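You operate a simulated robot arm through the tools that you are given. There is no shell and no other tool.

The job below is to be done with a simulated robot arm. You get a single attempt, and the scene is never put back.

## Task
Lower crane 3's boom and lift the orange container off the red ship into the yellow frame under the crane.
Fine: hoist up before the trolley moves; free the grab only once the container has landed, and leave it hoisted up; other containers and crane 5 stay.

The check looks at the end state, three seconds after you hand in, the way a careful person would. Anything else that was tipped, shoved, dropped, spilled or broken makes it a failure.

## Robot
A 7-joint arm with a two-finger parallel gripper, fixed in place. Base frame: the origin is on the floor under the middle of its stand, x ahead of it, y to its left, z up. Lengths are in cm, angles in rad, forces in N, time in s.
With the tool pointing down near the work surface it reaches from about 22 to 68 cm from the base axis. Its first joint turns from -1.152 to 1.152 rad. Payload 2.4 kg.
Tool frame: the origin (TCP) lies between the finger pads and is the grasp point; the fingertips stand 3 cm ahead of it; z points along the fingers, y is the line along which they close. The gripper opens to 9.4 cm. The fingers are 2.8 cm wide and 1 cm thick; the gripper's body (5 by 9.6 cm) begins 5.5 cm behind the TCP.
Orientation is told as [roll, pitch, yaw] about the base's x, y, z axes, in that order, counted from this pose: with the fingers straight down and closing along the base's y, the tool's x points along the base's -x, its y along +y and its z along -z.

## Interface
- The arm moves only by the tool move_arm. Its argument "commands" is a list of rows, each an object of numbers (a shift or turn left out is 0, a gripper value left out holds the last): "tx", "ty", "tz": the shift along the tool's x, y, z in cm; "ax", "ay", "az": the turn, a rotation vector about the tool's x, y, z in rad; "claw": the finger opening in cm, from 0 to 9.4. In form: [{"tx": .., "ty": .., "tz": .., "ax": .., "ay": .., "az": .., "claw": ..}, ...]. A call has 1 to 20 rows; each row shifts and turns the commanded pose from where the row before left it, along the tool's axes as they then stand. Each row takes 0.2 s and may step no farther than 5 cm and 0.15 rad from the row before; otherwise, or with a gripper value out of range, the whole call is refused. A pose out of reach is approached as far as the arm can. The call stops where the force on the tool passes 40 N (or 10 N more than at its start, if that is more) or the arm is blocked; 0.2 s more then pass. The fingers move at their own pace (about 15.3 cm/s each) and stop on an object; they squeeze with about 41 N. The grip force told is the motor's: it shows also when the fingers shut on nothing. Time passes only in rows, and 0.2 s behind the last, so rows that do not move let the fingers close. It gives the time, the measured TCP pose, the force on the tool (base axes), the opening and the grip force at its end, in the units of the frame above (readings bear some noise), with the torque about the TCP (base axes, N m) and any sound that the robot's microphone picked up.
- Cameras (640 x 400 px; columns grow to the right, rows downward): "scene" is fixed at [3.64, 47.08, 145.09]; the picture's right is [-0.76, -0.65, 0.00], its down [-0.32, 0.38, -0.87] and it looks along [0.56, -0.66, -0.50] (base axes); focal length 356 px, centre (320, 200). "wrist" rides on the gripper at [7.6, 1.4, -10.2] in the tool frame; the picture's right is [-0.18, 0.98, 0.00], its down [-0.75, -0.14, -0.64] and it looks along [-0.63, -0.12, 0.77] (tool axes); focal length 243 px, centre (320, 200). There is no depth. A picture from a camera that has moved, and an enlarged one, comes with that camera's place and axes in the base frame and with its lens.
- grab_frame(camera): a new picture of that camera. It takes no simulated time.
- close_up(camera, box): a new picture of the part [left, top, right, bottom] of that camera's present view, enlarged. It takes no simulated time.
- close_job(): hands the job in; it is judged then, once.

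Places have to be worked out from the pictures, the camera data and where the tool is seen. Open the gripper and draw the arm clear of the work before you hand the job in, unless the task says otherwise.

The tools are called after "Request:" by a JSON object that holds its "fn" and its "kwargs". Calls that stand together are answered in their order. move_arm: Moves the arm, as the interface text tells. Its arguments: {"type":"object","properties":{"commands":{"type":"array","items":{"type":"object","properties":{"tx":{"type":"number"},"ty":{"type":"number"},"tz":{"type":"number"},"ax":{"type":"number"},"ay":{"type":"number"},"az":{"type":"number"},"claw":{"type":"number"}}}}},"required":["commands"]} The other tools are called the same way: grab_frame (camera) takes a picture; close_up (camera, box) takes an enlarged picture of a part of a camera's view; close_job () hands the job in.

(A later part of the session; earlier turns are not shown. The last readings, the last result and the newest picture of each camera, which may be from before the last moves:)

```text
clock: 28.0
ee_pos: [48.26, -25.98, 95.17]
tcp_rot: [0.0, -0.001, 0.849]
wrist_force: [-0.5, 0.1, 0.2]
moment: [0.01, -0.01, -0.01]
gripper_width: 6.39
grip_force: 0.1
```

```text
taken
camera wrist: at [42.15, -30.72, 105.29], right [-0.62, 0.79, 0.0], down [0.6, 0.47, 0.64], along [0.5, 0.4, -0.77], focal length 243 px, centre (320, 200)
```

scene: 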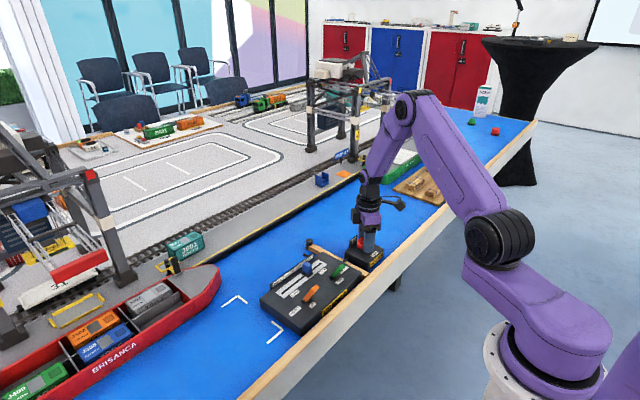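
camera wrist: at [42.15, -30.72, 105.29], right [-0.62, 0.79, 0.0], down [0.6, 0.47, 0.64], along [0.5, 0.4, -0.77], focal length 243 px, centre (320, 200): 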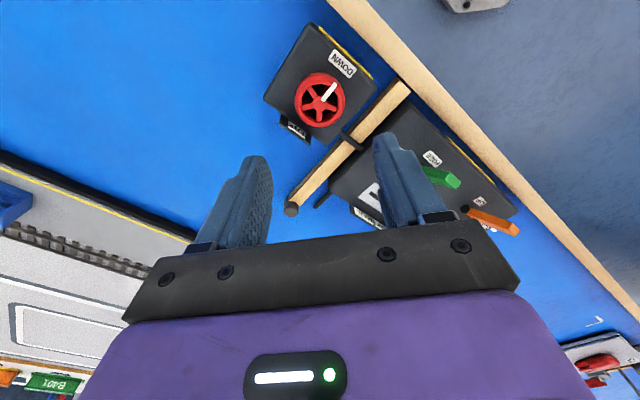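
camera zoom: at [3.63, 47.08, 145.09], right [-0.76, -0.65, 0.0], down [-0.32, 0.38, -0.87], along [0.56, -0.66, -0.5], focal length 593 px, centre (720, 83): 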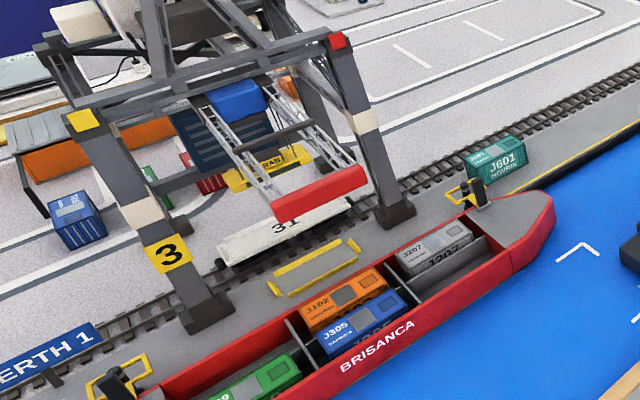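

The boom wheel pointer now faces DOWN and the boom extends over the ship. Next I'll square the gripper to yaw 0 and move above the panel for a closer look at the slider and levers.

Request:
{"fn": "move_arm", "kwargs": {"commands": [{"az": 0.13, "claw": 9.4}, {"az": 0.13}, {"az": 0.13}, {"az": 0.13}, {"az": 0.13}, {"az": 0.13}, {"az": 0.069}, {"tx": 0.86, "ty": 4, "tz": -0.4}, {"tx": 0.86, "ty": 4, "tz": -0.4}, {"tx": 0.86, "ty": 4, "tz": -0.4}, {"tx": 0.86, "ty": 4, "tz": -0.4}, {"tx": 0.86, "ty": 4, "tz": -0.4}, {}]}}

Request:
{"fn": "grab_frame", "kwargs": {"camera": "wrist"}}

Request:
{"fn": "close_up", "kwargs": {"camera": "wrist", "box": [220, 60, 460, 210]}}

Request:
{"fn": "close_up", "kwargs": {"camera": "scene", "box": [250, 225, 370, 335]}}

```text
clock: 30.8
ee_pos: [43.8, -5.73, 96.82]
tcp_rot: [0.0, 0.0, 0.0]
wrist_force: [-0.2, 0.4, 0.1]
moment: [-0.03, -0.02, -0.03]
gripper_width: 9.41
grip_force: 0.1
```

```text
taken
camera wrist: at [36.2, -4.27, 106.92], right [0.18, 0.98, 0.0], down [0.75, -0.14, 0.64], along [0.63, -0.12, -0.77], focal length 243 px, centre (320, 200)
```

wrist: 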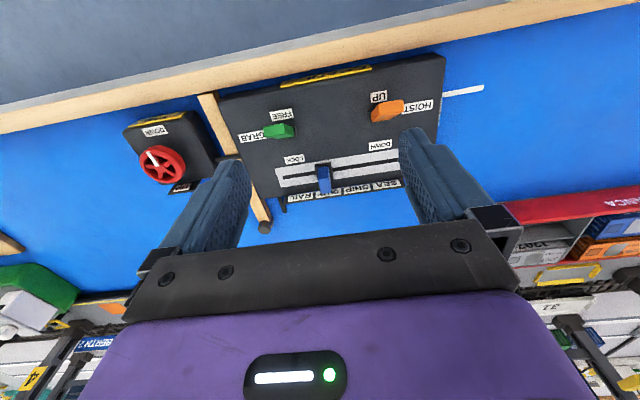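

```text
2.67 times, centred on (340, 135) of wrist
camera zoom: at [36.2, -4.27, 106.92], right [0.18, 0.98, 0.0], down [0.75, -0.14, 0.64], along [0.63, -0.12, -0.77], focal length 647 px, centre (267, 373)
```

zoom: 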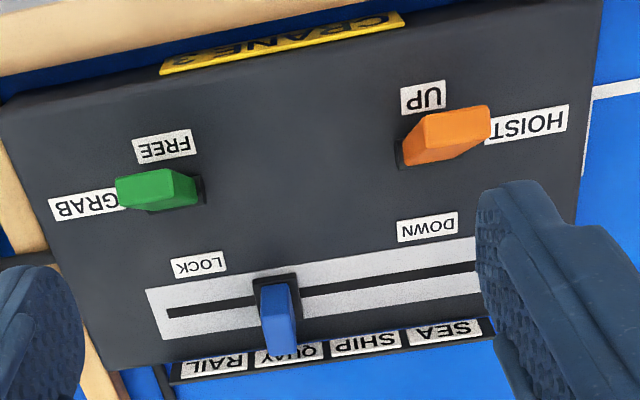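

```text
3.64 times, centred on (310, 280) of scene
camera zoom: at [3.63, 47.08, 145.09], right [-0.76, -0.65, 0.0], down [-0.32, 0.38, -0.87], along [0.56, -0.66, -0.5], focal length 1295 px, centre (356, -91)
```

zoom: 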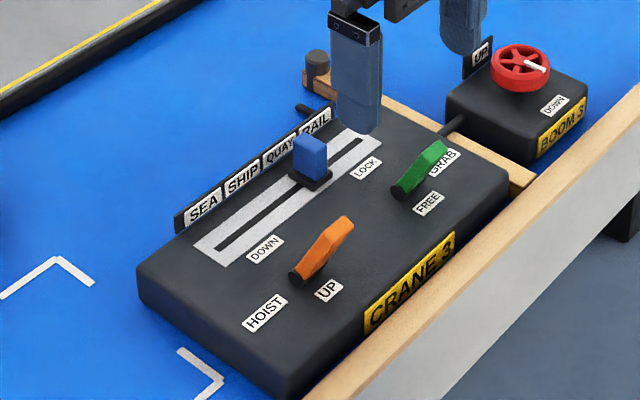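

From two views: panel top z≈79.2, slider knob at about (53.7, -6.8, top 82.5), and labels RAIL/QUAY/SHIP/SEA at y ≈ -10.9/-6.95/-2.9/+0.9. The hoist pivot is at (48.4, 0.6) and the grab pivot at (48.5, -10.5). I'll move above the blue knob and refine.

Request:
{"fn": "move_arm", "kwargs": {"commands": [{"tx": -3.3, "ty": -0.33, "tz": 1.3}, {"tx": -3.3, "ty": -0.33, "tz": 1.3}, {"tx": -3.3, "ty": -0.33, "tz": 1.2, "claw": 6}, {}]}}

Request:
{"fn": "grab_frame", "kwargs": {"camera": "wrist"}}

Request:
{"fn": "close_up", "kwargs": {"camera": "wrist", "box": [240, 60, 400, 180]}}

```text
clock: 31.8
ee_pos: [53.72, -7.05, 93.14]
tcp_rot: [0.0, 0.0, 0.002]
wrist_force: [0.8, -0.2, 0.2]
moment: [0.03, -0.02, 0.02]
gripper_width: 6.0
grip_force: 0.1
```

```text
taken
camera wrist: at [46.16, -5.57, 103.36], right [0.18, 0.98, 0.0], down [0.75, -0.14, 0.64], along [0.63, -0.12, -0.77], focal length 243 px, centre (320, 200)
```

wrist: 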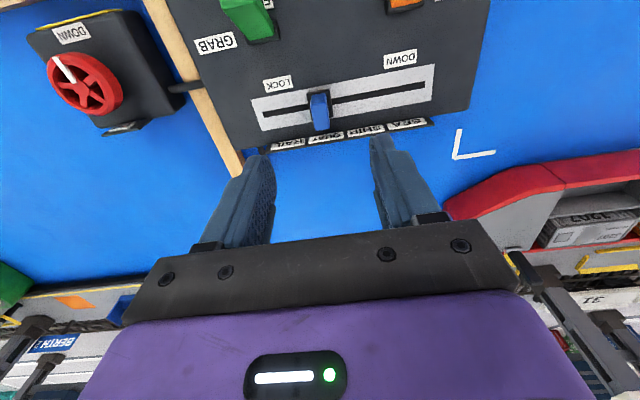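

```text
3.33 times, centred on (320, 120) of wrist
camera zoom: at [46.16, -5.57, 103.36], right [0.18, 0.98, 0.0], down [0.75, -0.14, 0.64], along [0.63, -0.12, -0.77], focal length 809 px, centre (320, 467)
```

zoom: 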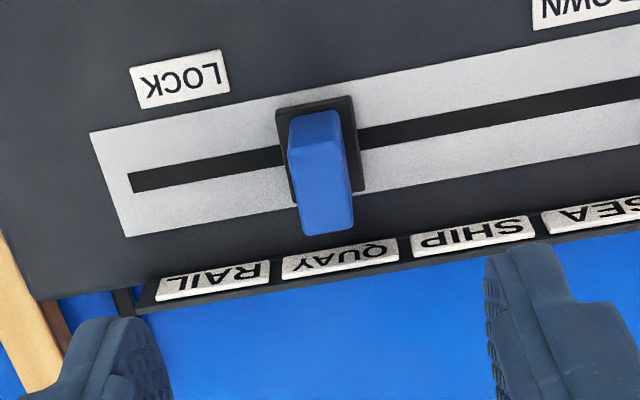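

The knob top centre is at (54.0, -6.9, 82.55) and it is about 1.5 cm wide in y. I'll descend around it (fingertips to z≈80.3) and grip.

Request:
{"fn": "move_arm", "kwargs": {"commands": [{"tx": -0.28, "ty": 0.12, "tz": 3.3, "claw": 5}, {"tz": 3.3}, {"tz": 3.2}, {}, {"claw": 2.6}, {}]}}

Request:
{"fn": "close_up", "kwargs": {"camera": "wrist", "box": [200, 80, 440, 260]}}

Request:
{"fn": "close_up", "kwargs": {"camera": "scene", "box": [250, 225, 370, 335]}}

```text
clock: 33.2
ee_pos: [54.09, -7.06, 83.42]
tcp_rot: [0.001, 0.001, 0.003]
wrist_force: [0.8, 0.7, 0.5]
moment: [0.0, 0.04, 0.0]
gripper_width: 2.58
grip_force: 0.0
```

```text
2.22 times, centred on (320, 170) of wrist
camera zoom: at [46.44, -5.63, 93.56], right [0.18, 0.98, 0.0], down [0.75, -0.14, 0.64], along [0.63, -0.12, -0.77], focal length 539 px, centre (320, 267)
```

zoom: 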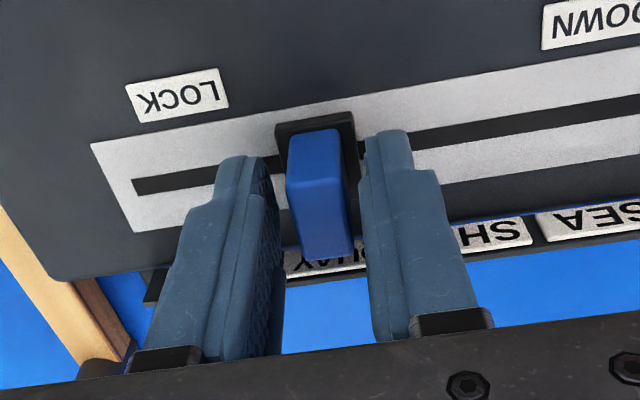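

```text
3.64 times, centred on (310, 280) of scene
camera zoom: at [3.64, 47.08, 145.09], right [-0.76, -0.65, 0.0], down [-0.32, 0.38, -0.87], along [0.56, -0.66, -0.5], focal length 1295 px, centre (356, -91)
```

zoom: 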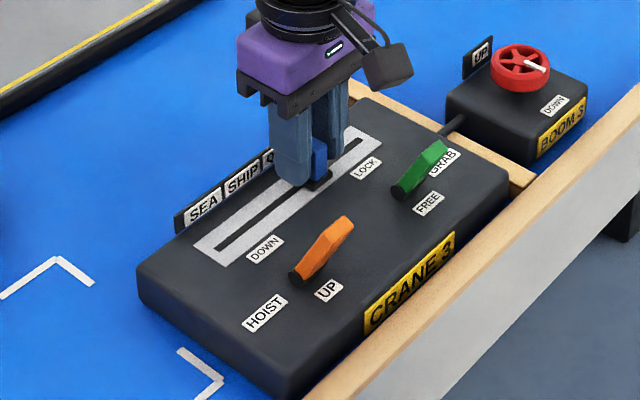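

The knob sits centred between the fingers. I'll grip it and slide it gently +y by about 3.9 cm to SHIP (the hoist is already up).

Request:
{"fn": "move_arm", "kwargs": {"commands": [{"claw": 0.8}, {}, {"ty": 0.4}, {"ty": 0.5}, {"ty": 0.5}, {"ty": 0.5}, {"ty": 0.5}, {"ty": 0.5}, {"ty": 0.5}, {"ty": 0.5}, {}, {}, {}]}}

Request:
{"fn": "close_up", "kwargs": {"camera": "wrist", "box": [200, 80, 440, 260]}}

Request:
{"fn": "close_up", "kwargs": {"camera": "scene", "box": [0, 150, 200, 390]}}

```text
clock: 34.4
ee_pos: [54.0, -5.72, 83.48]
tcp_rot: [-0.001, -0.001, 0.0]
wrist_force: [-5.1, -0.5, 8.9]
moment: [0.02, 0.05, 0.01]
gripper_width: 1.32
grip_force: 44.9
stopped in row 6: the force on the tool passed its limit at 42 N (the readings are from after the stop); the commanded pose is now the measured one
```

```text
2.22 times, centred on (320, 170) of wrist
camera zoom: at [46.45, -4.23, 93.54], right [0.18, 0.98, 0.0], down [0.75, -0.14, 0.64], along [0.63, -0.12, -0.77], focal length 539 px, centre (320, 267)
```

zoom: 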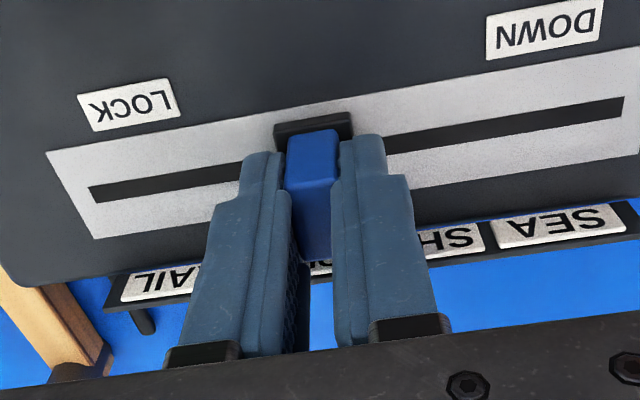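

```text
1.67 times, centred on (100, 270) of scene
camera zoom: at [3.61, 47.08, 145.1], right [-0.76, -0.65, 0.0], down [-0.32, 0.38, -0.87], along [0.56, -0.66, -0.5], focal length 593 px, centre (687, 83)
```

zoom: 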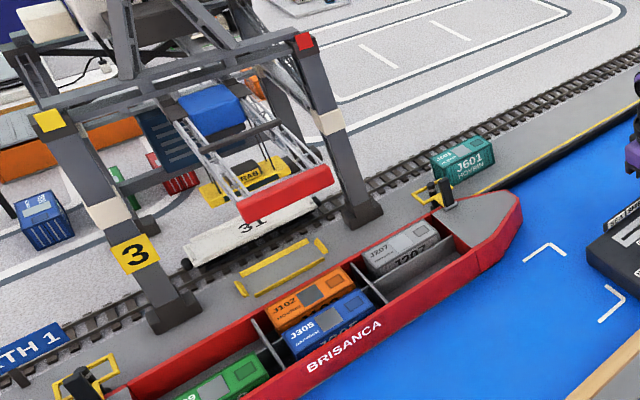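

The slider moved about 1.3 cm before the load limit tripped, so it resists being moved fast. I'll continue in slower steps.

Request:
{"fn": "move_arm", "kwargs": {"commands": [{"ty": 0.15}, {"ty": 0.2}, {"ty": 0.2}, {"ty": 0.2}, {"ty": 0.2}, {"ty": 0.2}, {"ty": 0.2}, {"ty": 0.2}, {"ty": 0.2}, {"ty": 0.2}, {"ty": 0.2}, {"ty": 0.2}, {}, {}]}}

```text
clock: 36.8
ee_pos: [54.13, -3.53, 83.46]
tcp_rot: [0.0, 0.003, 0.001]
wrist_force: [-5.9, 1.6, 10.1]
moment: [0.01, -0.34, -0.11]
gripper_width: 1.35
grip_force: 45.1
stopped in row 11: the force on the tool passed its limit at 41 N (the readings are from after the stop); the commanded pose is now the measured one
```

Now at y≈-3.5. I'll check how the knob lines up with the SHIP label and where the trolley is.

Request:
{"fn": "close_up", "kwargs": {"camera": "wrist", "box": [200, 80, 440, 260]}}

Request:
{"fn": "close_up", "kwargs": {"camera": "scene", "box": [0, 150, 200, 390]}}

```text
2.22 times, centred on (320, 170) of wrist
camera zoom: at [46.48, -2.12, 93.55], right [0.18, 0.98, 0.0], down [0.75, -0.14, 0.64], along [0.63, -0.12, -0.77], focal length 539 px, centre (320, 267)
```

zoom: 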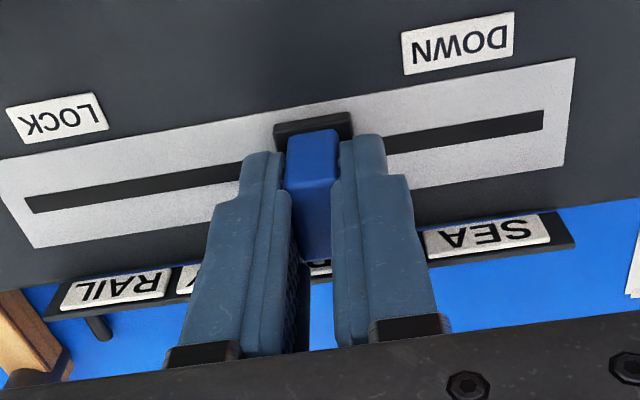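

```text
1.67 times, centred on (100, 270) of scene
camera zoom: at [3.6, 47.08, 145.09], right [-0.76, -0.65, 0.0], down [-0.32, 0.38, -0.87], along [0.56, -0.66, -0.5], focal length 593 px, centre (687, 83)
```

zoom: 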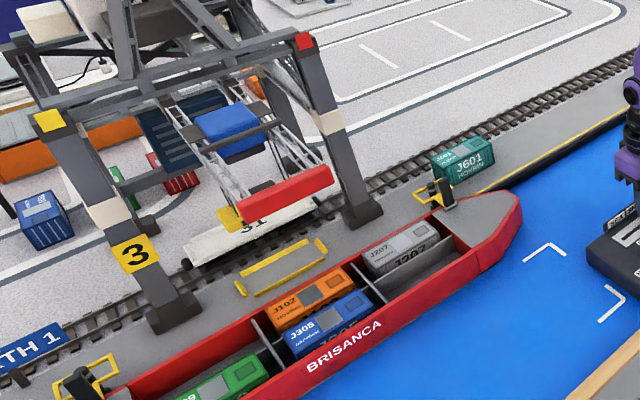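

The trolley is moving out along the boom. About 0.55 cm more brings the knob to SHIP, so I'll go slowly.

Request:
{"fn": "move_arm", "kwargs": {"commands": [{"ty": 0.1}, {"ty": 0.12}, {"ty": 0.12}, {"ty": 0.12}, {"ty": 0.1}, {}, {}, {}]}}

Request:
{"fn": "close_up", "kwargs": {"camera": "wrist", "box": [200, 80, 440, 260]}}

Request:
{"fn": "close_up", "kwargs": {"camera": "scene", "box": [0, 150, 200, 390]}}

```text
clock: 38.6
ee_pos: [54.05, -2.99, 83.46]
tcp_rot: [0.001, 0.001, 0.0]
wrist_force: [4.2, -0.3, -15.2]
moment: [-0.04, -0.63, -0.07]
gripper_width: 1.33
grip_force: 45.1
```

```text
2.22 times, centred on (320, 170) of wrist
camera zoom: at [46.45, -1.51, 93.54], right [0.18, 0.98, 0.0], down [0.75, -0.14, 0.64], along [0.63, -0.12, -0.77], focal length 539 px, centre (320, 267)
```

zoom: 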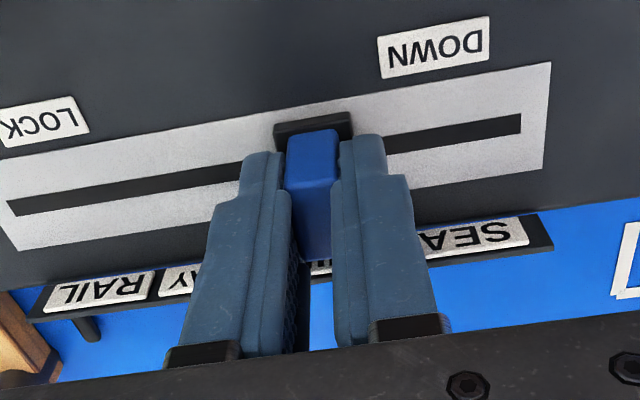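

```text
1.67 times, centred on (100, 270) of scene
camera zoom: at [3.67, 47.08, 145.09], right [-0.76, -0.65, 0.0], down [-0.32, 0.38, -0.87], along [0.56, -0.66, -0.5], focal length 593 px, centre (687, 83)
```

zoom: 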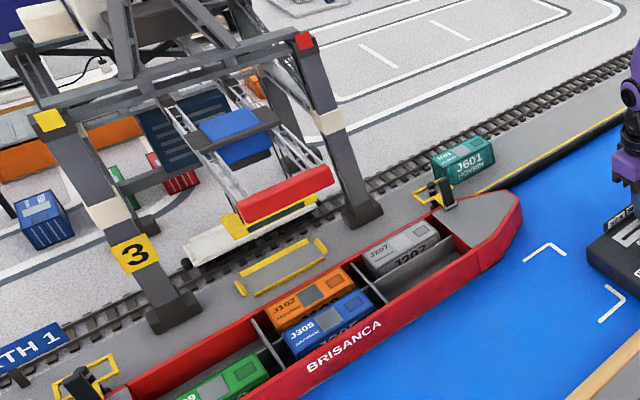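

The knob is at SHIP (y≈-3.0). Before lowering anything I'll release it, back off, and look at the crane from another angle to check that the grab is really above the orange container.

Request:
{"fn": "move_arm", "kwargs": {"commands": [{"claw": 4}, {}, {"tz": -4}, {"tz": -4, "claw": 3}, {"tz": -4}, {"tz": -4}, {"tz": -4}, {"tz": -4}, {"tz": -4}, {"tz": -4}, {}]}}

Request:
{"fn": "grab_frame", "kwargs": {"camera": "wrist"}}

Request:
{"fn": "close_up", "kwargs": {"camera": "scene", "box": [250, 225, 370, 335]}}

```text
clock: 41.0
ee_pos: [54.12, -2.6, 115.34]
tcp_rot: [-0.001, 0.0, 0.0]
wrist_force: [-0.6, 0.5, 0.1]
moment: [0.03, -0.01, -0.01]
gripper_width: 2.99
grip_force: 0.0
```

```text
taken
camera wrist: at [46.52, -1.21, 125.48], right [0.18, 0.98, 0.0], down [0.75, -0.14, 0.64], along [0.63, -0.12, -0.77], focal length 243 px, centre (320, 200)
```

wrist: 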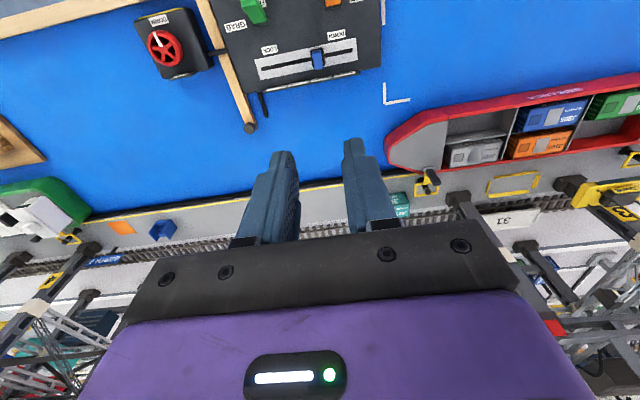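

```text
3.64 times, centred on (310, 280) of scene
camera zoom: at [3.63, 47.08, 145.09], right [-0.76, -0.65, 0.0], down [-0.32, 0.38, -0.87], along [0.56, -0.66, -0.5], focal length 1295 px, centre (356, -91)
```

zoom: 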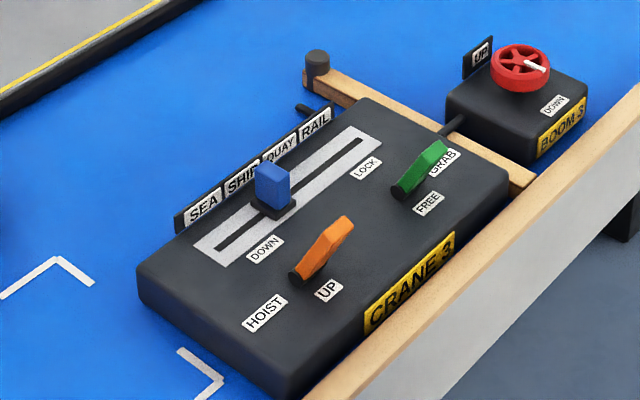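

The grab is at the right edge of the wrist view. I'll turn the gripper to face the crane more directly for a second viewpoint.

Request:
{"fn": "move_arm", "kwargs": {"commands": [{"az": -0.13, "ty": 2, "claw": 2}, {"az": -0.13, "ty": 2, "claw": 0.5}, {"az": -0.13, "ty": 2}, {"az": -0.13, "ty": 2}, {"az": -0.13}, {}]}}

Request:
{"fn": "grab_frame", "kwargs": {"camera": "wrist"}}

Request:
{"fn": "grab_frame", "kwargs": {"camera": "scene"}}

```text
clock: 42.4
ee_pos: [52.66, 4.77, 115.29]
tcp_rot: [0.0, -0.001, 0.651]
wrist_force: [0.5, -0.6, -0.3]
moment: [-0.01, -0.01, 0.02]
gripper_width: 0.49
grip_force: 0.1
```

```text
taken
camera wrist: at [45.73, 1.36, 125.32], right [-0.45, 0.89, 0.0], down [0.69, 0.35, 0.64], along [0.57, 0.29, -0.77], focal length 243 px, centre (320, 200)
```

wrist: 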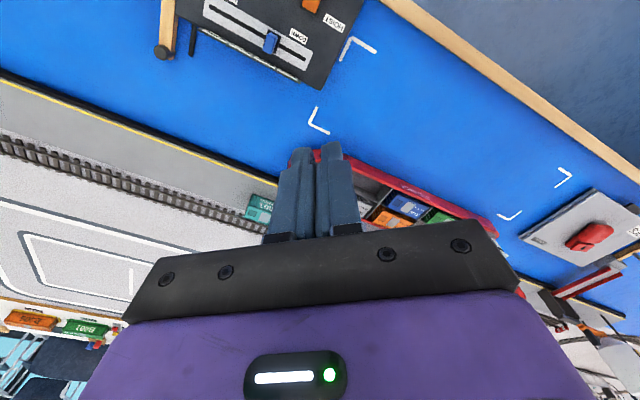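

```text
taken
```

scene: 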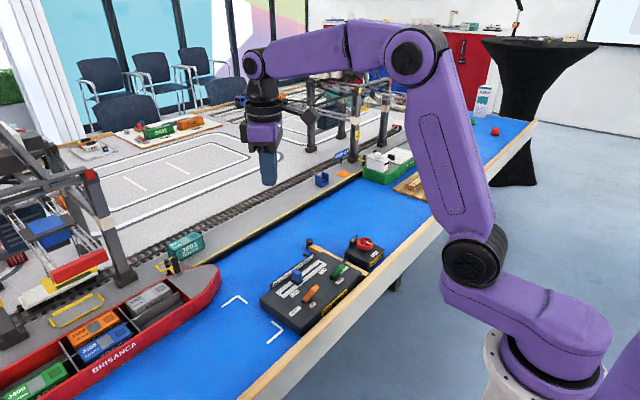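

The hand blocks the crane from this angle. At yaw 0 it shows at the right edge, so I'll return to yaw 0 a few cm further toward +y and enlarge that part.

Request:
{"fn": "move_arm", "kwargs": {"commands": [{"az": 0.13}, {"az": 0.13}, {"az": 0.13}, {"az": 0.13}, {"az": 0.13}, {"ty": -2}, {}]}}

Request:
{"fn": "grab_frame", "kwargs": {"camera": "wrist"}}

Request:
{"fn": "close_up", "kwargs": {"camera": "wrist", "box": [440, 60, 640, 260]}}

Request:
{"fn": "close_up", "kwargs": {"camera": "scene", "box": [0, 160, 160, 360]}}

```text
clock: 44.0
ee_pos: [52.79, 2.78, 115.37]
tcp_rot: [-0.001, -0.001, 0.001]
wrist_force: [0.0, -0.7, 0.3]
moment: [0.03, 0.0, 0.02]
gripper_width: 0.5
grip_force: 0.1
```

```text
taken
camera wrist: at [45.15, 4.23, 125.41], right [0.18, 0.98, 0.0], down [0.75, -0.14, 0.64], along [0.63, -0.12, -0.77], focal length 243 px, centre (320, 200)
```

wrist: 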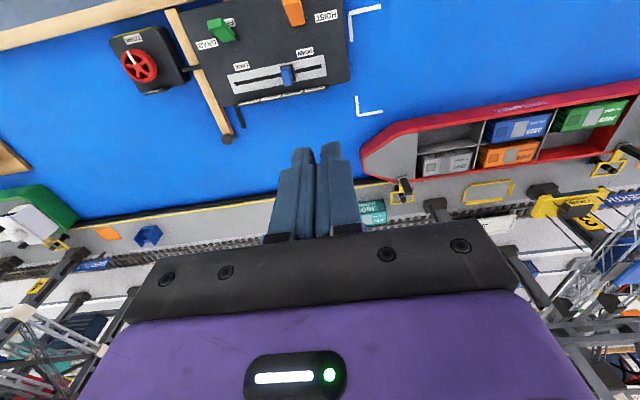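

```text
2.00 times, centred on (540, 160) of wrist
camera zoom: at [45.15, 4.23, 125.41], right [0.18, 0.98, 0.0], down [0.75, -0.14, 0.64], along [0.63, -0.12, -0.77], focal length 485 px, centre (-120, 280)
```

zoom: 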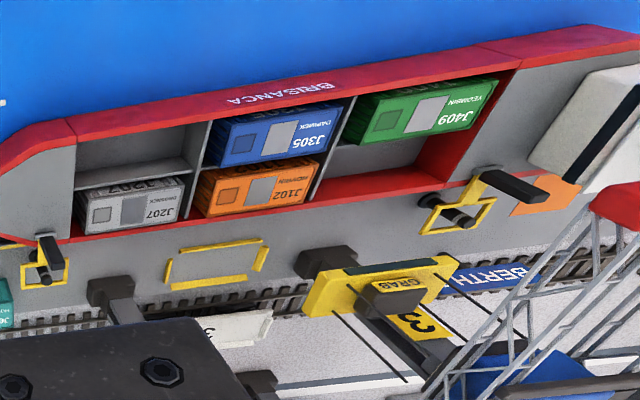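

```text
2.00 times, centred on (80, 260) of scene
camera zoom: at [3.64, 47.08, 145.09], right [-0.76, -0.65, 0.0], down [-0.32, 0.38, -0.87], along [0.56, -0.66, -0.5], focal length 712 px, centre (800, 80)
```

zoom: 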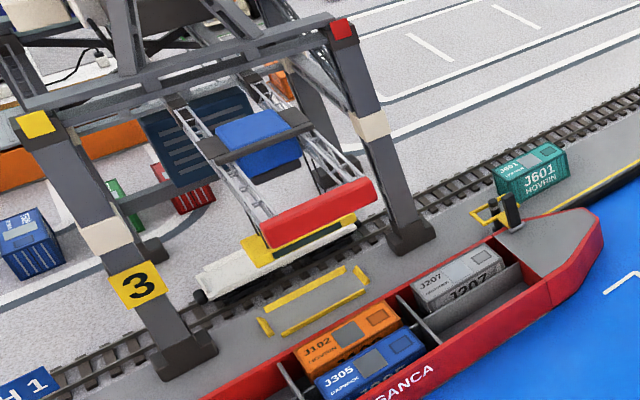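

Triangulating both views puts the grab centre at about (76, 38.2, 96.4) and the orange container's top centre at about (76.2, 38.4, 81.1), so SHIP is directly over the orange container. Next I'll go to the hoist lever and measure it closely.

Request:
{"fn": "move_arm", "kwargs": {"commands": [{"tx": 2.3, "ty": -0.4, "tz": 3.7}, {"tx": 2.3, "ty": -0.4, "tz": 3.7}, {"tx": 2.3, "ty": -0.4, "tz": 3.7}, {"tx": 2.3, "ty": -0.4, "tz": 3.7}, {"tx": 1.6, "ty": -0.4, "tz": 2.5}, {}]}}

Request:
{"fn": "grab_frame", "kwargs": {"camera": "wrist"}}

Request:
{"fn": "close_up", "kwargs": {"camera": "wrist", "box": [240, 40, 440, 190]}}

Request:
{"fn": "close_up", "kwargs": {"camera": "scene", "box": [270, 260, 350, 320]}}

```text
clock: 45.4
ee_pos: [41.66, 0.69, 97.92]
tcp_rot: [0.001, 0.0, 0.001]
wrist_force: [0.4, 1.6, 0.2]
moment: [0.0, 0.01, 0.01]
gripper_width: 0.49
grip_force: 0.0
```

```text
taken
camera wrist: at [34.03, 2.12, 108.0], right [0.18, 0.98, 0.0], down [0.75, -0.14, 0.64], along [0.63, -0.12, -0.77], focal length 243 px, centre (320, 200)
```

wrist: 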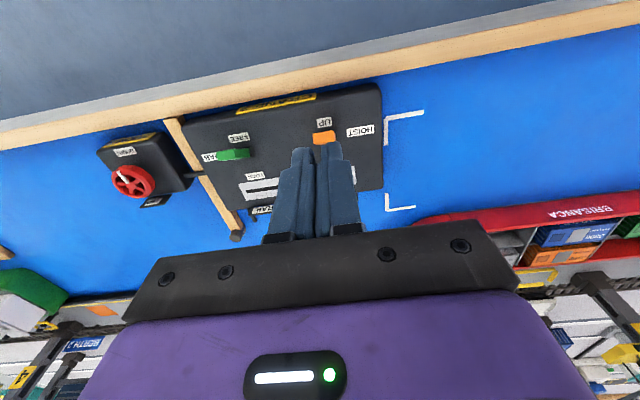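

```text
2.67 times, centred on (340, 115) of wrist
camera zoom: at [34.03, 2.12, 108.0], right [0.18, 0.98, 0.0], down [0.75, -0.14, 0.64], along [0.63, -0.12, -0.77], focal length 647 px, centre (267, 427)
```

zoom: 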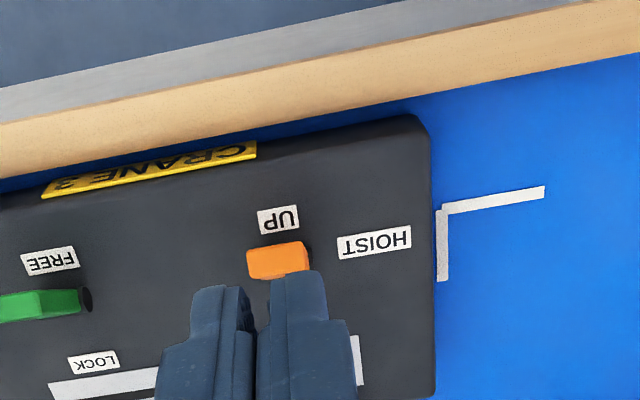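

```text
6.67 times, centred on (310, 290) of scene
camera zoom: at [3.63, 47.08, 145.09], right [-0.76, -0.65, 0.0], down [-0.32, 0.38, -0.87], along [0.56, -0.66, -0.5], focal length 2374 px, centre (387, -400)
```

zoom: 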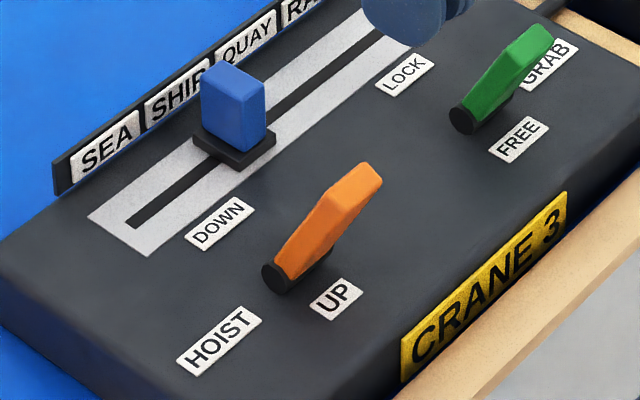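

The hoist lever tip is at about (44.6, 0.7, 85.8), leaning toward UP (-x), with its pivot at about (48.4, 0.6, 80). I'll lower the closed fingers on the -x side of it and push it slowly toward DOWN (+x).

Request:
{"fn": "move_arm", "kwargs": {"commands": [{"tx": 0.2, "tz": 3.9, "claw": 0}, {"tz": 3.9}, {"tz": 3.8}, {}]}}

Request:
{"fn": "close_up", "kwargs": {"camera": "scene", "box": [260, 240, 360, 320]}}

Request:
{"fn": "close_up", "kwargs": {"camera": "wrist", "box": [220, 60, 420, 210]}}

```text
clock: 46.4
ee_pos: [41.71, 0.67, 86.42]
tcp_rot: [-0.001, -0.001, 0.0]
wrist_force: [0.0, 0.0, 0.1]
moment: [0.02, -0.01, 0.01]
gripper_width: 0.02
grip_force: 32.7
```

```text
5.00 times, centred on (310, 280) of scene
camera zoom: at [3.64, 47.08, 145.09], right [-0.76, -0.65, 0.0], down [-0.32, 0.38, -0.87], along [0.56, -0.66, -0.5], focal length 1780 px, centre (370, -200)
```

zoom: 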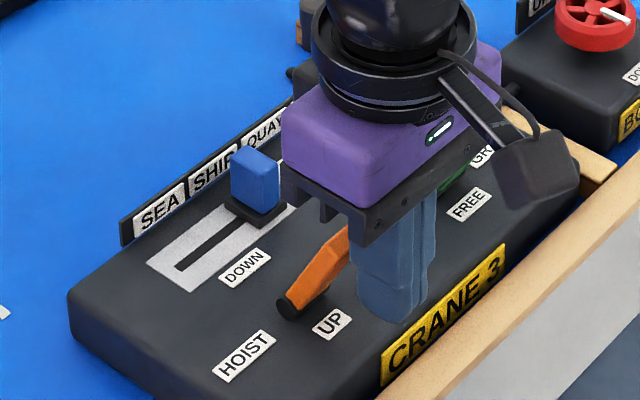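

```text
2.67 times, centred on (320, 135) of wrist
camera zoom: at [34.1, 2.08, 96.52], right [0.18, 0.98, 0.0], down [0.75, -0.14, 0.64], along [0.63, -0.12, -0.77], focal length 647 px, centre (320, 373)
```

zoom: 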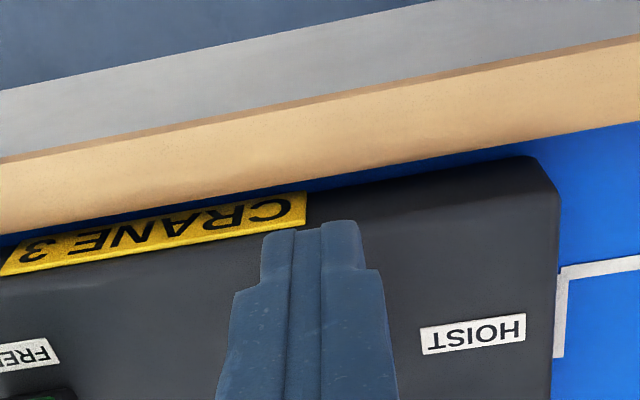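

The closed fingers stand right beside the lever on its UP side. I'll push +x slowly.

Request:
{"fn": "move_arm", "kwargs": {"commands": [{"tx": -0.3}, {"tx": -0.35}, {"tx": -0.35}, {"tx": -0.35}, {"tx": -0.35}, {"tx": -0.35}, {"tx": -0.35}, {"tx": -0.35}, {"tx": -0.35}, {"tx": -0.35}, {"tx": -0.35}, {"tx": -0.35}, {}]}}

Request:
{"fn": "close_up", "kwargs": {"camera": "scene", "box": [260, 240, 360, 320]}}

Request:
{"fn": "close_up", "kwargs": {"camera": "scene", "box": [0, 160, 160, 360]}}

```text
clock: 49.2
ee_pos: [45.95, 0.81, 86.39]
tcp_rot: [0.001, -0.004, -0.001]
wrist_force: [-0.4, 0.5, -0.6]
moment: [0.0, -0.04, 0.02]
gripper_width: 0.0
grip_force: 33.1
```

```text
5.00 times, centred on (310, 280) of scene
camera zoom: at [3.63, 47.08, 145.1], right [-0.76, -0.65, 0.0], down [-0.32, 0.38, -0.87], along [0.56, -0.66, -0.5], focal length 1780 px, centre (370, -200)
```

zoom: 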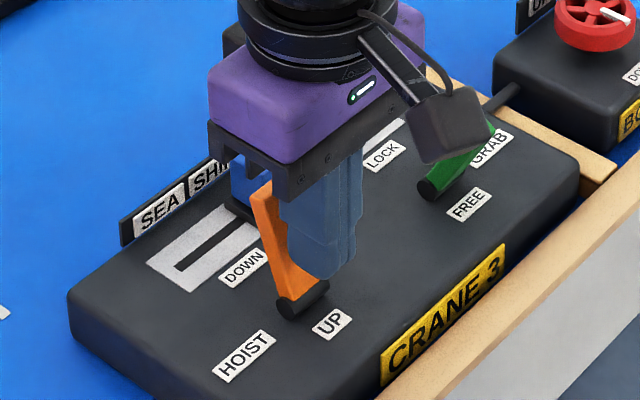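

```text
2.00 times, centred on (80, 260) of scene
camera zoom: at [3.63, 47.08, 145.1], right [-0.76, -0.65, 0.0], down [-0.32, 0.38, -0.87], along [0.56, -0.66, -0.5], focal length 712 px, centre (800, 80)
```

zoom: 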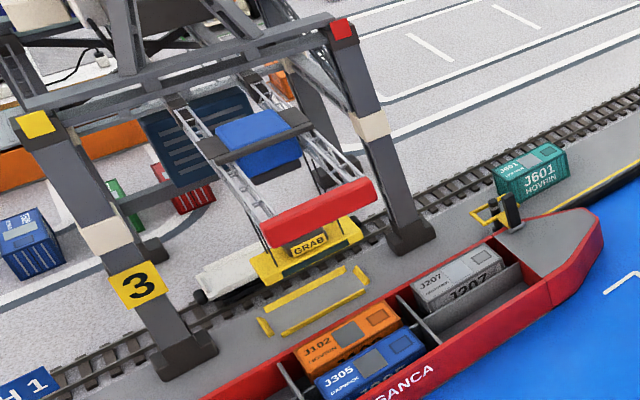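

The lever is slightly past centre and the grab has begun to come down. I'll pause a moment to see whether the hoist runs on its own or follows the lever.

Request:
{"fn": "move_arm", "kwargs": {"commands": [{}, {}, {}, {}, {}]}}

Request:
{"fn": "close_up", "kwargs": {"camera": "scene", "box": [0, 160, 160, 360]}}

Request:
{"fn": "close_up", "kwargs": {"camera": "scene", "box": [260, 240, 360, 320]}}

```text
clock: 50.4
ee_pos: [45.82, 0.72, 86.39]
tcp_rot: [0.0, 0.001, 0.001]
wrist_force: [0.2, -0.1, -0.8]
moment: [0.0, 0.0, -0.01]
gripper_width: 0.0
grip_force: 32.4
```

```text
2.00 times, centred on (80, 260) of scene
camera zoom: at [3.64, 47.08, 145.09], right [-0.76, -0.65, 0.0], down [-0.32, 0.38, -0.87], along [0.56, -0.66, -0.5], focal length 712 px, centre (800, 80)
```

zoom: 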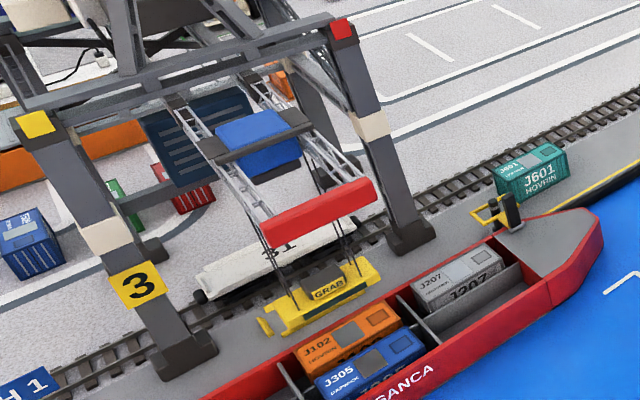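

```text
5.00 times, centred on (310, 280) of scene
camera zoom: at [3.64, 47.08, 145.09], right [-0.76, -0.65, 0.0], down [-0.32, 0.38, -0.87], along [0.56, -0.66, -0.5], focal length 1780 px, centre (370, -200)
```

zoom: 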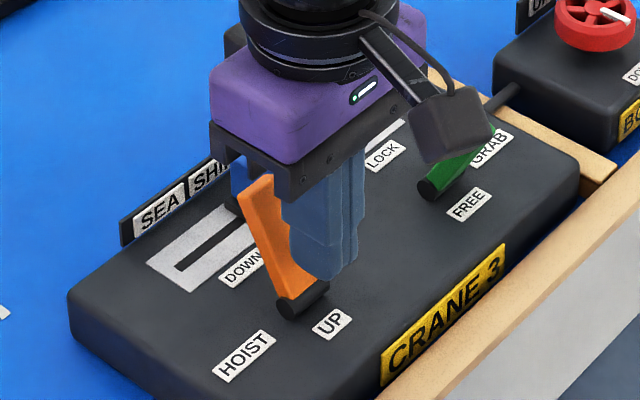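

The hoist lever is a toggle: it fell over to DOWN and the grab is descending toward the orange container on its own. I'll raise the fingers and move beside the green grab lever (UP side) while it lands.

Request:
{"fn": "move_arm", "kwargs": {"commands": [{"tz": -3.5}, {"tz": -3.5}, {"tx": 2.1, "ty": -3.7}, {"tx": 2.1, "ty": -3.7}, {"ty": -3.7}, {}, {}, {}, {}]}}

Request:
{"fn": "close_up", "kwargs": {"camera": "scene", "box": [0, 160, 160, 360]}}

Request:
{"fn": "close_up", "kwargs": {"camera": "scene", "box": [260, 220, 390, 320]}}

Request:
{"fn": "close_up", "kwargs": {"camera": "wrist", "box": [220, 60, 420, 210]}}

```text
clock: 52.4
ee_pos: [41.65, -10.11, 93.32]
tcp_rot: [-0.001, 0.0, 0.002]
wrist_force: [0.5, -0.6, -0.4]
moment: [0.01, 0.03, 0.0]
gripper_width: 0.0
grip_force: 32.9
```

```text
2.00 times, centred on (80, 260) of scene
camera zoom: at [3.64, 47.08, 145.09], right [-0.76, -0.65, 0.0], down [-0.32, 0.38, -0.87], along [0.56, -0.66, -0.5], focal length 712 px, centre (800, 80)
```

zoom: 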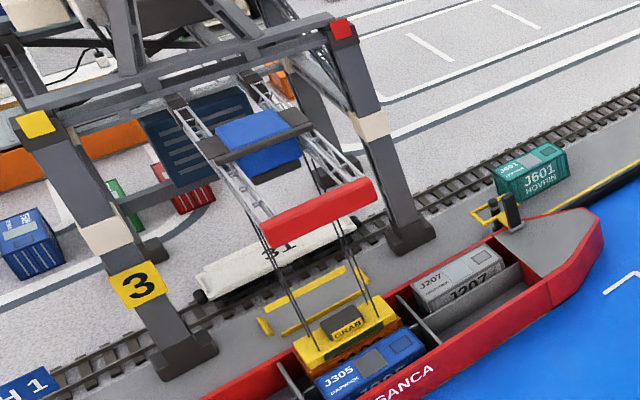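

```text
4.00 times, centred on (325, 270) of scene
camera zoom: at [3.64, 47.08, 145.09], right [-0.76, -0.65, 0.0], down [-0.32, 0.38, -0.87], along [0.56, -0.66, -0.5], focal length 1424 px, centre (300, -80)
```

zoom: 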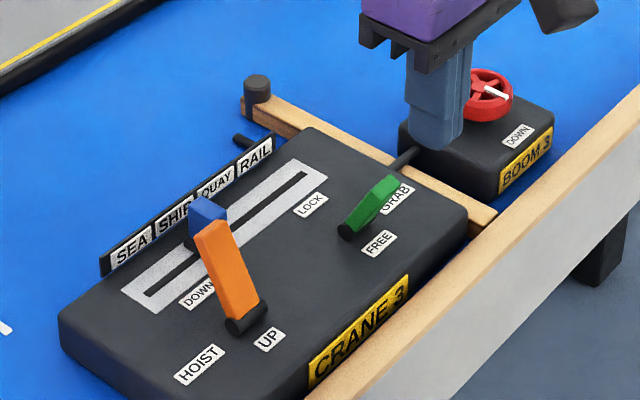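

```text
2.67 times, centred on (320, 135) of wrist
camera zoom: at [33.93, -8.76, 103.6], right [0.18, 0.98, 0.0], down [0.75, -0.14, 0.64], along [0.63, -0.12, -0.77], focal length 647 px, centre (320, 373)
```

zoom: 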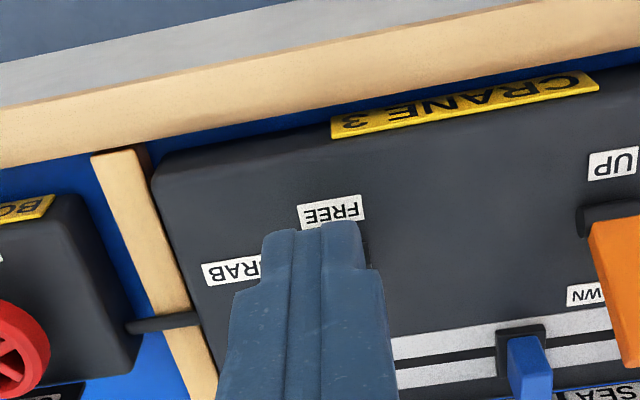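

The grab appears to have landed on the orange container. I'll enlarge to confirm it is seated and settled.

Request:
{"fn": "close_up", "kwargs": {"camera": "scene", "box": [60, 270, 140, 370]}}

Request:
{"fn": "move_arm", "kwargs": {"commands": [{"tz": 2, "ty": -0.3}, {"tz": 2}, {"tz": 2}, {"tz": 0.9}, {}, {}]}}

Request:
{"fn": "close_up", "kwargs": {"camera": "scene", "box": [60, 270, 140, 370]}}

Request:
{"fn": "close_up", "kwargs": {"camera": "scene", "box": [280, 220, 380, 310]}}

```text
4.00 times, centred on (100, 320) of scene
camera zoom: at [3.64, 47.08, 145.09], right [-0.76, -0.65, 0.0], down [-0.32, 0.38, -0.87], along [0.56, -0.66, -0.5], focal length 1424 px, centre (1200, -280)
```

zoom: 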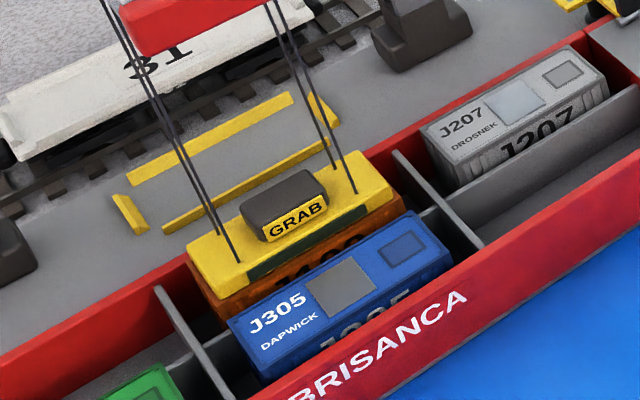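

```text
clock: 53.8
ee_pos: [41.58, -10.61, 86.33]
tcp_rot: [0.0, 0.0, 0.0]
wrist_force: [0.1, -0.1, -0.6]
moment: [0.01, 0.0, 0.0]
gripper_width: 0.0
grip_force: 33.1
```

```text
4.00 times, centred on (100, 320) of scene
camera zoom: at [3.64, 47.08, 145.09], right [-0.76, -0.65, 0.0], down [-0.32, 0.38, -0.87], along [0.56, -0.66, -0.5], focal length 1424 px, centre (1200, -280)
```

zoom: 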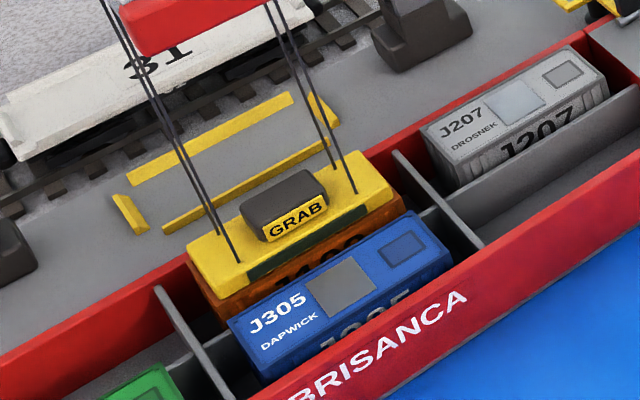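

```text
4.44 times, centred on (330, 265) of scene
camera zoom: at [3.64, 47.08, 145.09], right [-0.76, -0.65, 0.0], down [-0.32, 0.38, -0.87], along [0.56, -0.66, -0.5], focal length 1582 px, centre (276, -89)
```

zoom: 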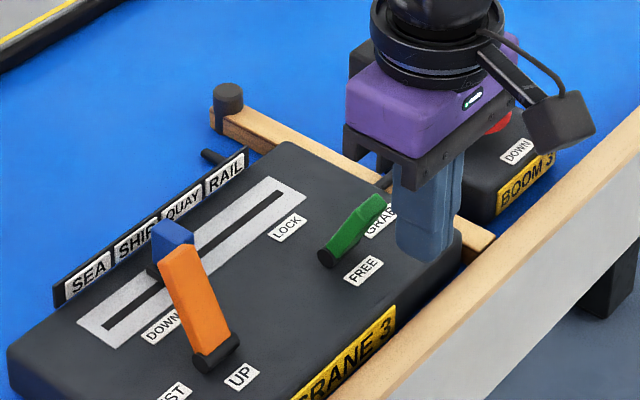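

The grab has settled on the orange container, and the fingers are beside the green lever. I'll push it +x toward LOCK.

Request:
{"fn": "move_arm", "kwargs": {"commands": [{"tx": -0.3}, {"tx": -0.35}, {"tx": -0.35}, {"tx": -0.35}, {"tx": -0.35}, {"tx": -0.35}, {"tx": -0.35}, {"tx": -0.35}, {"tx": -0.35}, {"tx": -0.35}, {"tx": -0.35}, {"tx": -0.35}, {"tx": -0.2}, {}, {}]}}

Request:
{"fn": "close_up", "kwargs": {"camera": "scene", "box": [280, 220, 380, 310]}}

Request:
{"fn": "close_up", "kwargs": {"camera": "scene", "box": [60, 270, 140, 370]}}

```text
clock: 57.0
ee_pos: [45.97, -10.59, 86.53]
tcp_rot: [-0.001, -0.001, 0.001]
wrist_force: [-0.8, 0.0, -0.4]
moment: [0.01, 0.01, 0.02]
gripper_width: 0.0
grip_force: 33.2
```

```text
4.44 times, centred on (330, 265) of scene
camera zoom: at [3.64, 47.08, 145.09], right [-0.76, -0.65, 0.0], down [-0.32, 0.38, -0.87], along [0.56, -0.66, -0.5], focal length 1582 px, centre (276, -89)
```

zoom: 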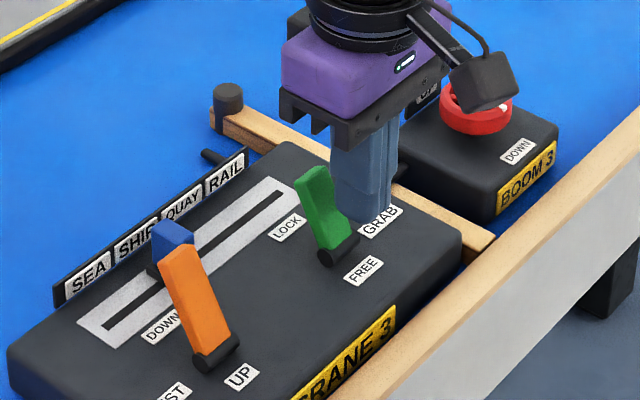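

```text
4.00 times, centred on (100, 320) of scene
camera zoom: at [3.64, 47.08, 145.09], right [-0.76, -0.65, 0.0], down [-0.32, 0.38, -0.87], along [0.56, -0.66, -0.5], focal length 1424 px, centre (1200, -280)
```

zoom: 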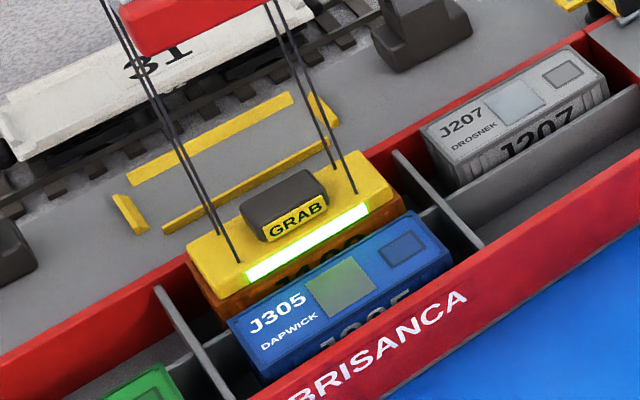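

The grab's light bar turned green, so it is locked on the orange container. Next I'll lift clear and come down on the +x side of the hoist lever to push it back to UP.

Request:
{"fn": "move_arm", "kwargs": {"commands": [{"tz": -3.5}, {"tz": -3.7}, {"tx": -3.05, "ty": 3.77}, {"tx": -3.1, "ty": 3.77}, {"tx": -3.1, "ty": 3.77}, {}]}}

Request:
{"fn": "close_up", "kwargs": {"camera": "wrist", "box": [220, 60, 420, 210]}}

Request:
{"fn": "close_up", "kwargs": {"camera": "scene", "box": [260, 230, 360, 320]}}

```text
clock: 58.4
ee_pos: [55.27, 0.71, 93.7]
tcp_rot: [0.0, 0.004, 0.0]
wrist_force: [0.5, -0.3, -0.5]
moment: [-0.01, 0.01, 0.0]
gripper_width: 0.01
grip_force: 33.0
```

```text
2.67 times, centred on (320, 135) of wrist
camera zoom: at [47.62, 2.08, 103.86], right [0.18, 0.98, 0.0], down [0.75, -0.14, 0.64], along [0.63, -0.12, -0.77], focal length 647 px, centre (320, 373)
```

zoom: 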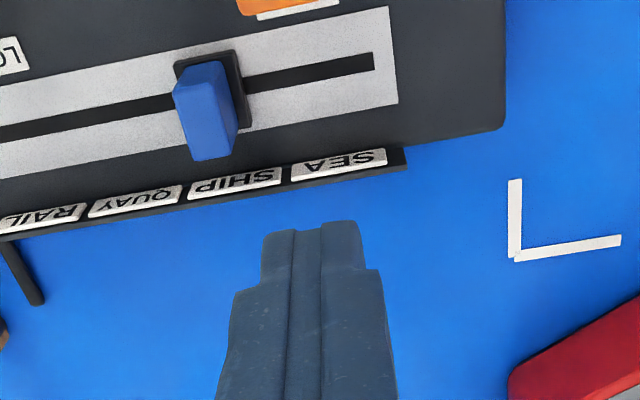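

```text
4.44 times, centred on (310, 275) of scene
camera zoom: at [3.63, 47.08, 145.09], right [-0.76, -0.65, 0.0], down [-0.32, 0.38, -0.87], along [0.56, -0.66, -0.5], focal length 1582 px, centre (364, -133)
```

zoom: 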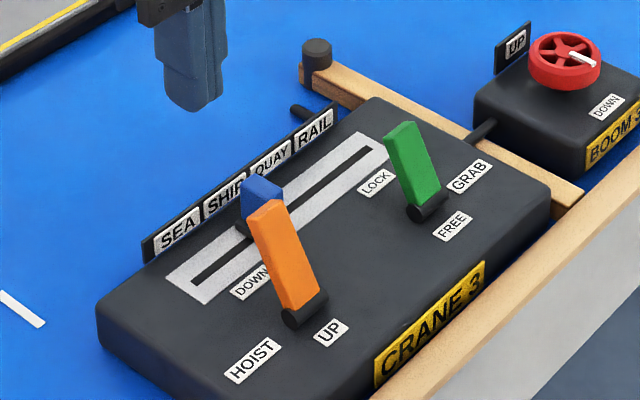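

The fingers are clear of the slider and label plate. I'll descend beside the hoist lever on its DOWN side.

Request:
{"fn": "move_arm", "kwargs": {"commands": [{"tz": 2.5}, {"tz": 2.5}, {"tz": 2.3}, {}]}}

Request:
{"fn": "close_up", "kwargs": {"camera": "scene", "box": [260, 230, 360, 320]}}

Request:
{"fn": "close_up", "kwargs": {"camera": "wrist", "box": [220, 60, 420, 210]}}

```text
clock: 59.4
ee_pos: [55.18, 0.62, 86.51]
tcp_rot: [-0.001, 0.001, 0.001]
wrist_force: [0.3, 0.2, -0.5]
moment: [0.03, -0.01, 0.0]
gripper_width: 0.0
grip_force: 33.5
```

```text
4.44 times, centred on (310, 275) of scene
camera zoom: at [3.64, 47.08, 145.09], right [-0.76, -0.65, 0.0], down [-0.32, 0.38, -0.87], along [0.56, -0.66, -0.5], focal length 1582 px, centre (364, -133)
```

zoom: 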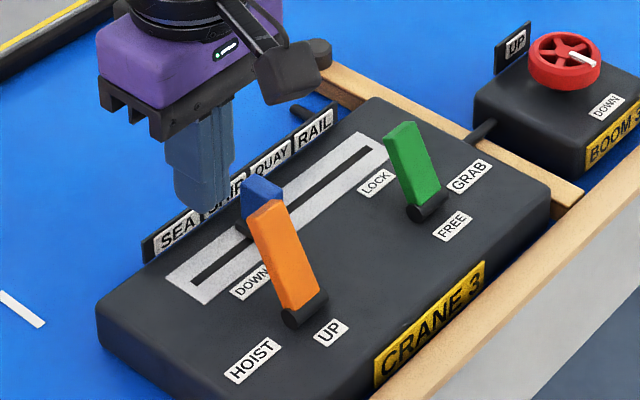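

```text
2.67 times, centred on (320, 135) of wrist
camera zoom: at [47.55, 2.0, 96.59], right [0.18, 0.98, 0.0], down [0.75, -0.14, 0.64], along [0.63, -0.12, -0.77], focal length 647 px, centre (320, 373)
```

zoom: 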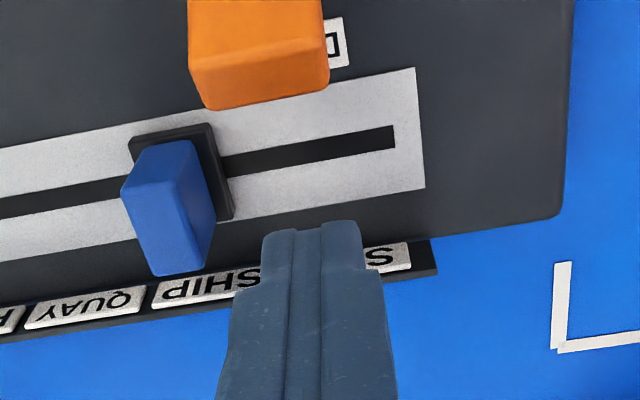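

The lever tip is at about (50.5, 0.6, 86) and the fingers are aligned with it in y. I'll push -x slowly until it toggles to UP.

Request:
{"fn": "move_arm", "kwargs": {"commands": [{"tx": 0.35}, {"tx": 0.35}, {"tx": 0.35}, {"tx": 0.35}, {"tx": 0.35}, {"tx": 0.35}, {"tx": 0.35}, {"tx": 0.35}, {"tx": 0.35}, {"tx": 0.35}, {"tx": 0.35}, {"tx": 0.35}, {}]}}

Request:
{"fn": "close_up", "kwargs": {"camera": "scene", "box": [260, 230, 360, 320]}}

Request:
{"fn": "close_up", "kwargs": {"camera": "scene", "box": [0, 160, 160, 360]}}

```text
clock: 62.2
ee_pos: [50.98, 0.63, 86.35]
tcp_rot: [0.0, 0.002, -0.002]
wrist_force: [0.6, 0.3, 0.9]
moment: [-0.02, 0.01, -0.01]
gripper_width: 0.0
grip_force: 32.6
```

```text
4.44 times, centred on (310, 275) of scene
camera zoom: at [3.64, 47.08, 145.09], right [-0.76, -0.65, 0.0], down [-0.32, 0.38, -0.87], along [0.56, -0.66, -0.5], focal length 1582 px, centre (364, -133)
```

zoom: 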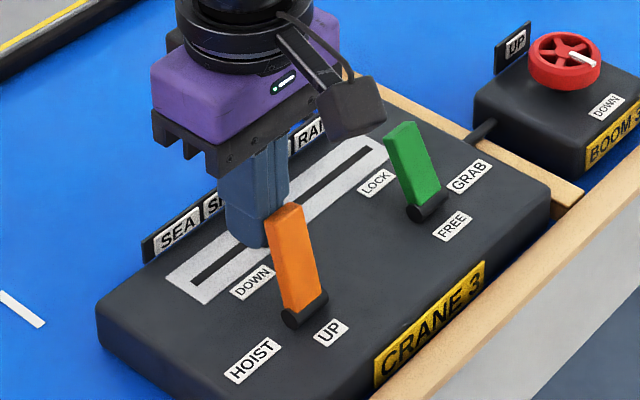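

```text
2.00 times, centred on (80, 260) of scene
camera zoom: at [3.64, 47.08, 145.09], right [-0.76, -0.65, 0.0], down [-0.32, 0.38, -0.87], along [0.56, -0.66, -0.5], focal length 712 px, centre (800, 80)
```

zoom: 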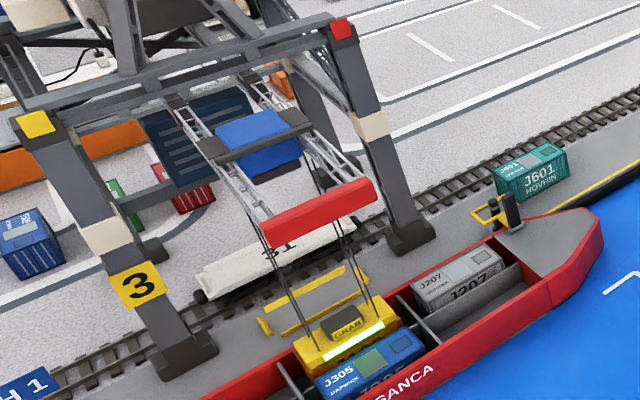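

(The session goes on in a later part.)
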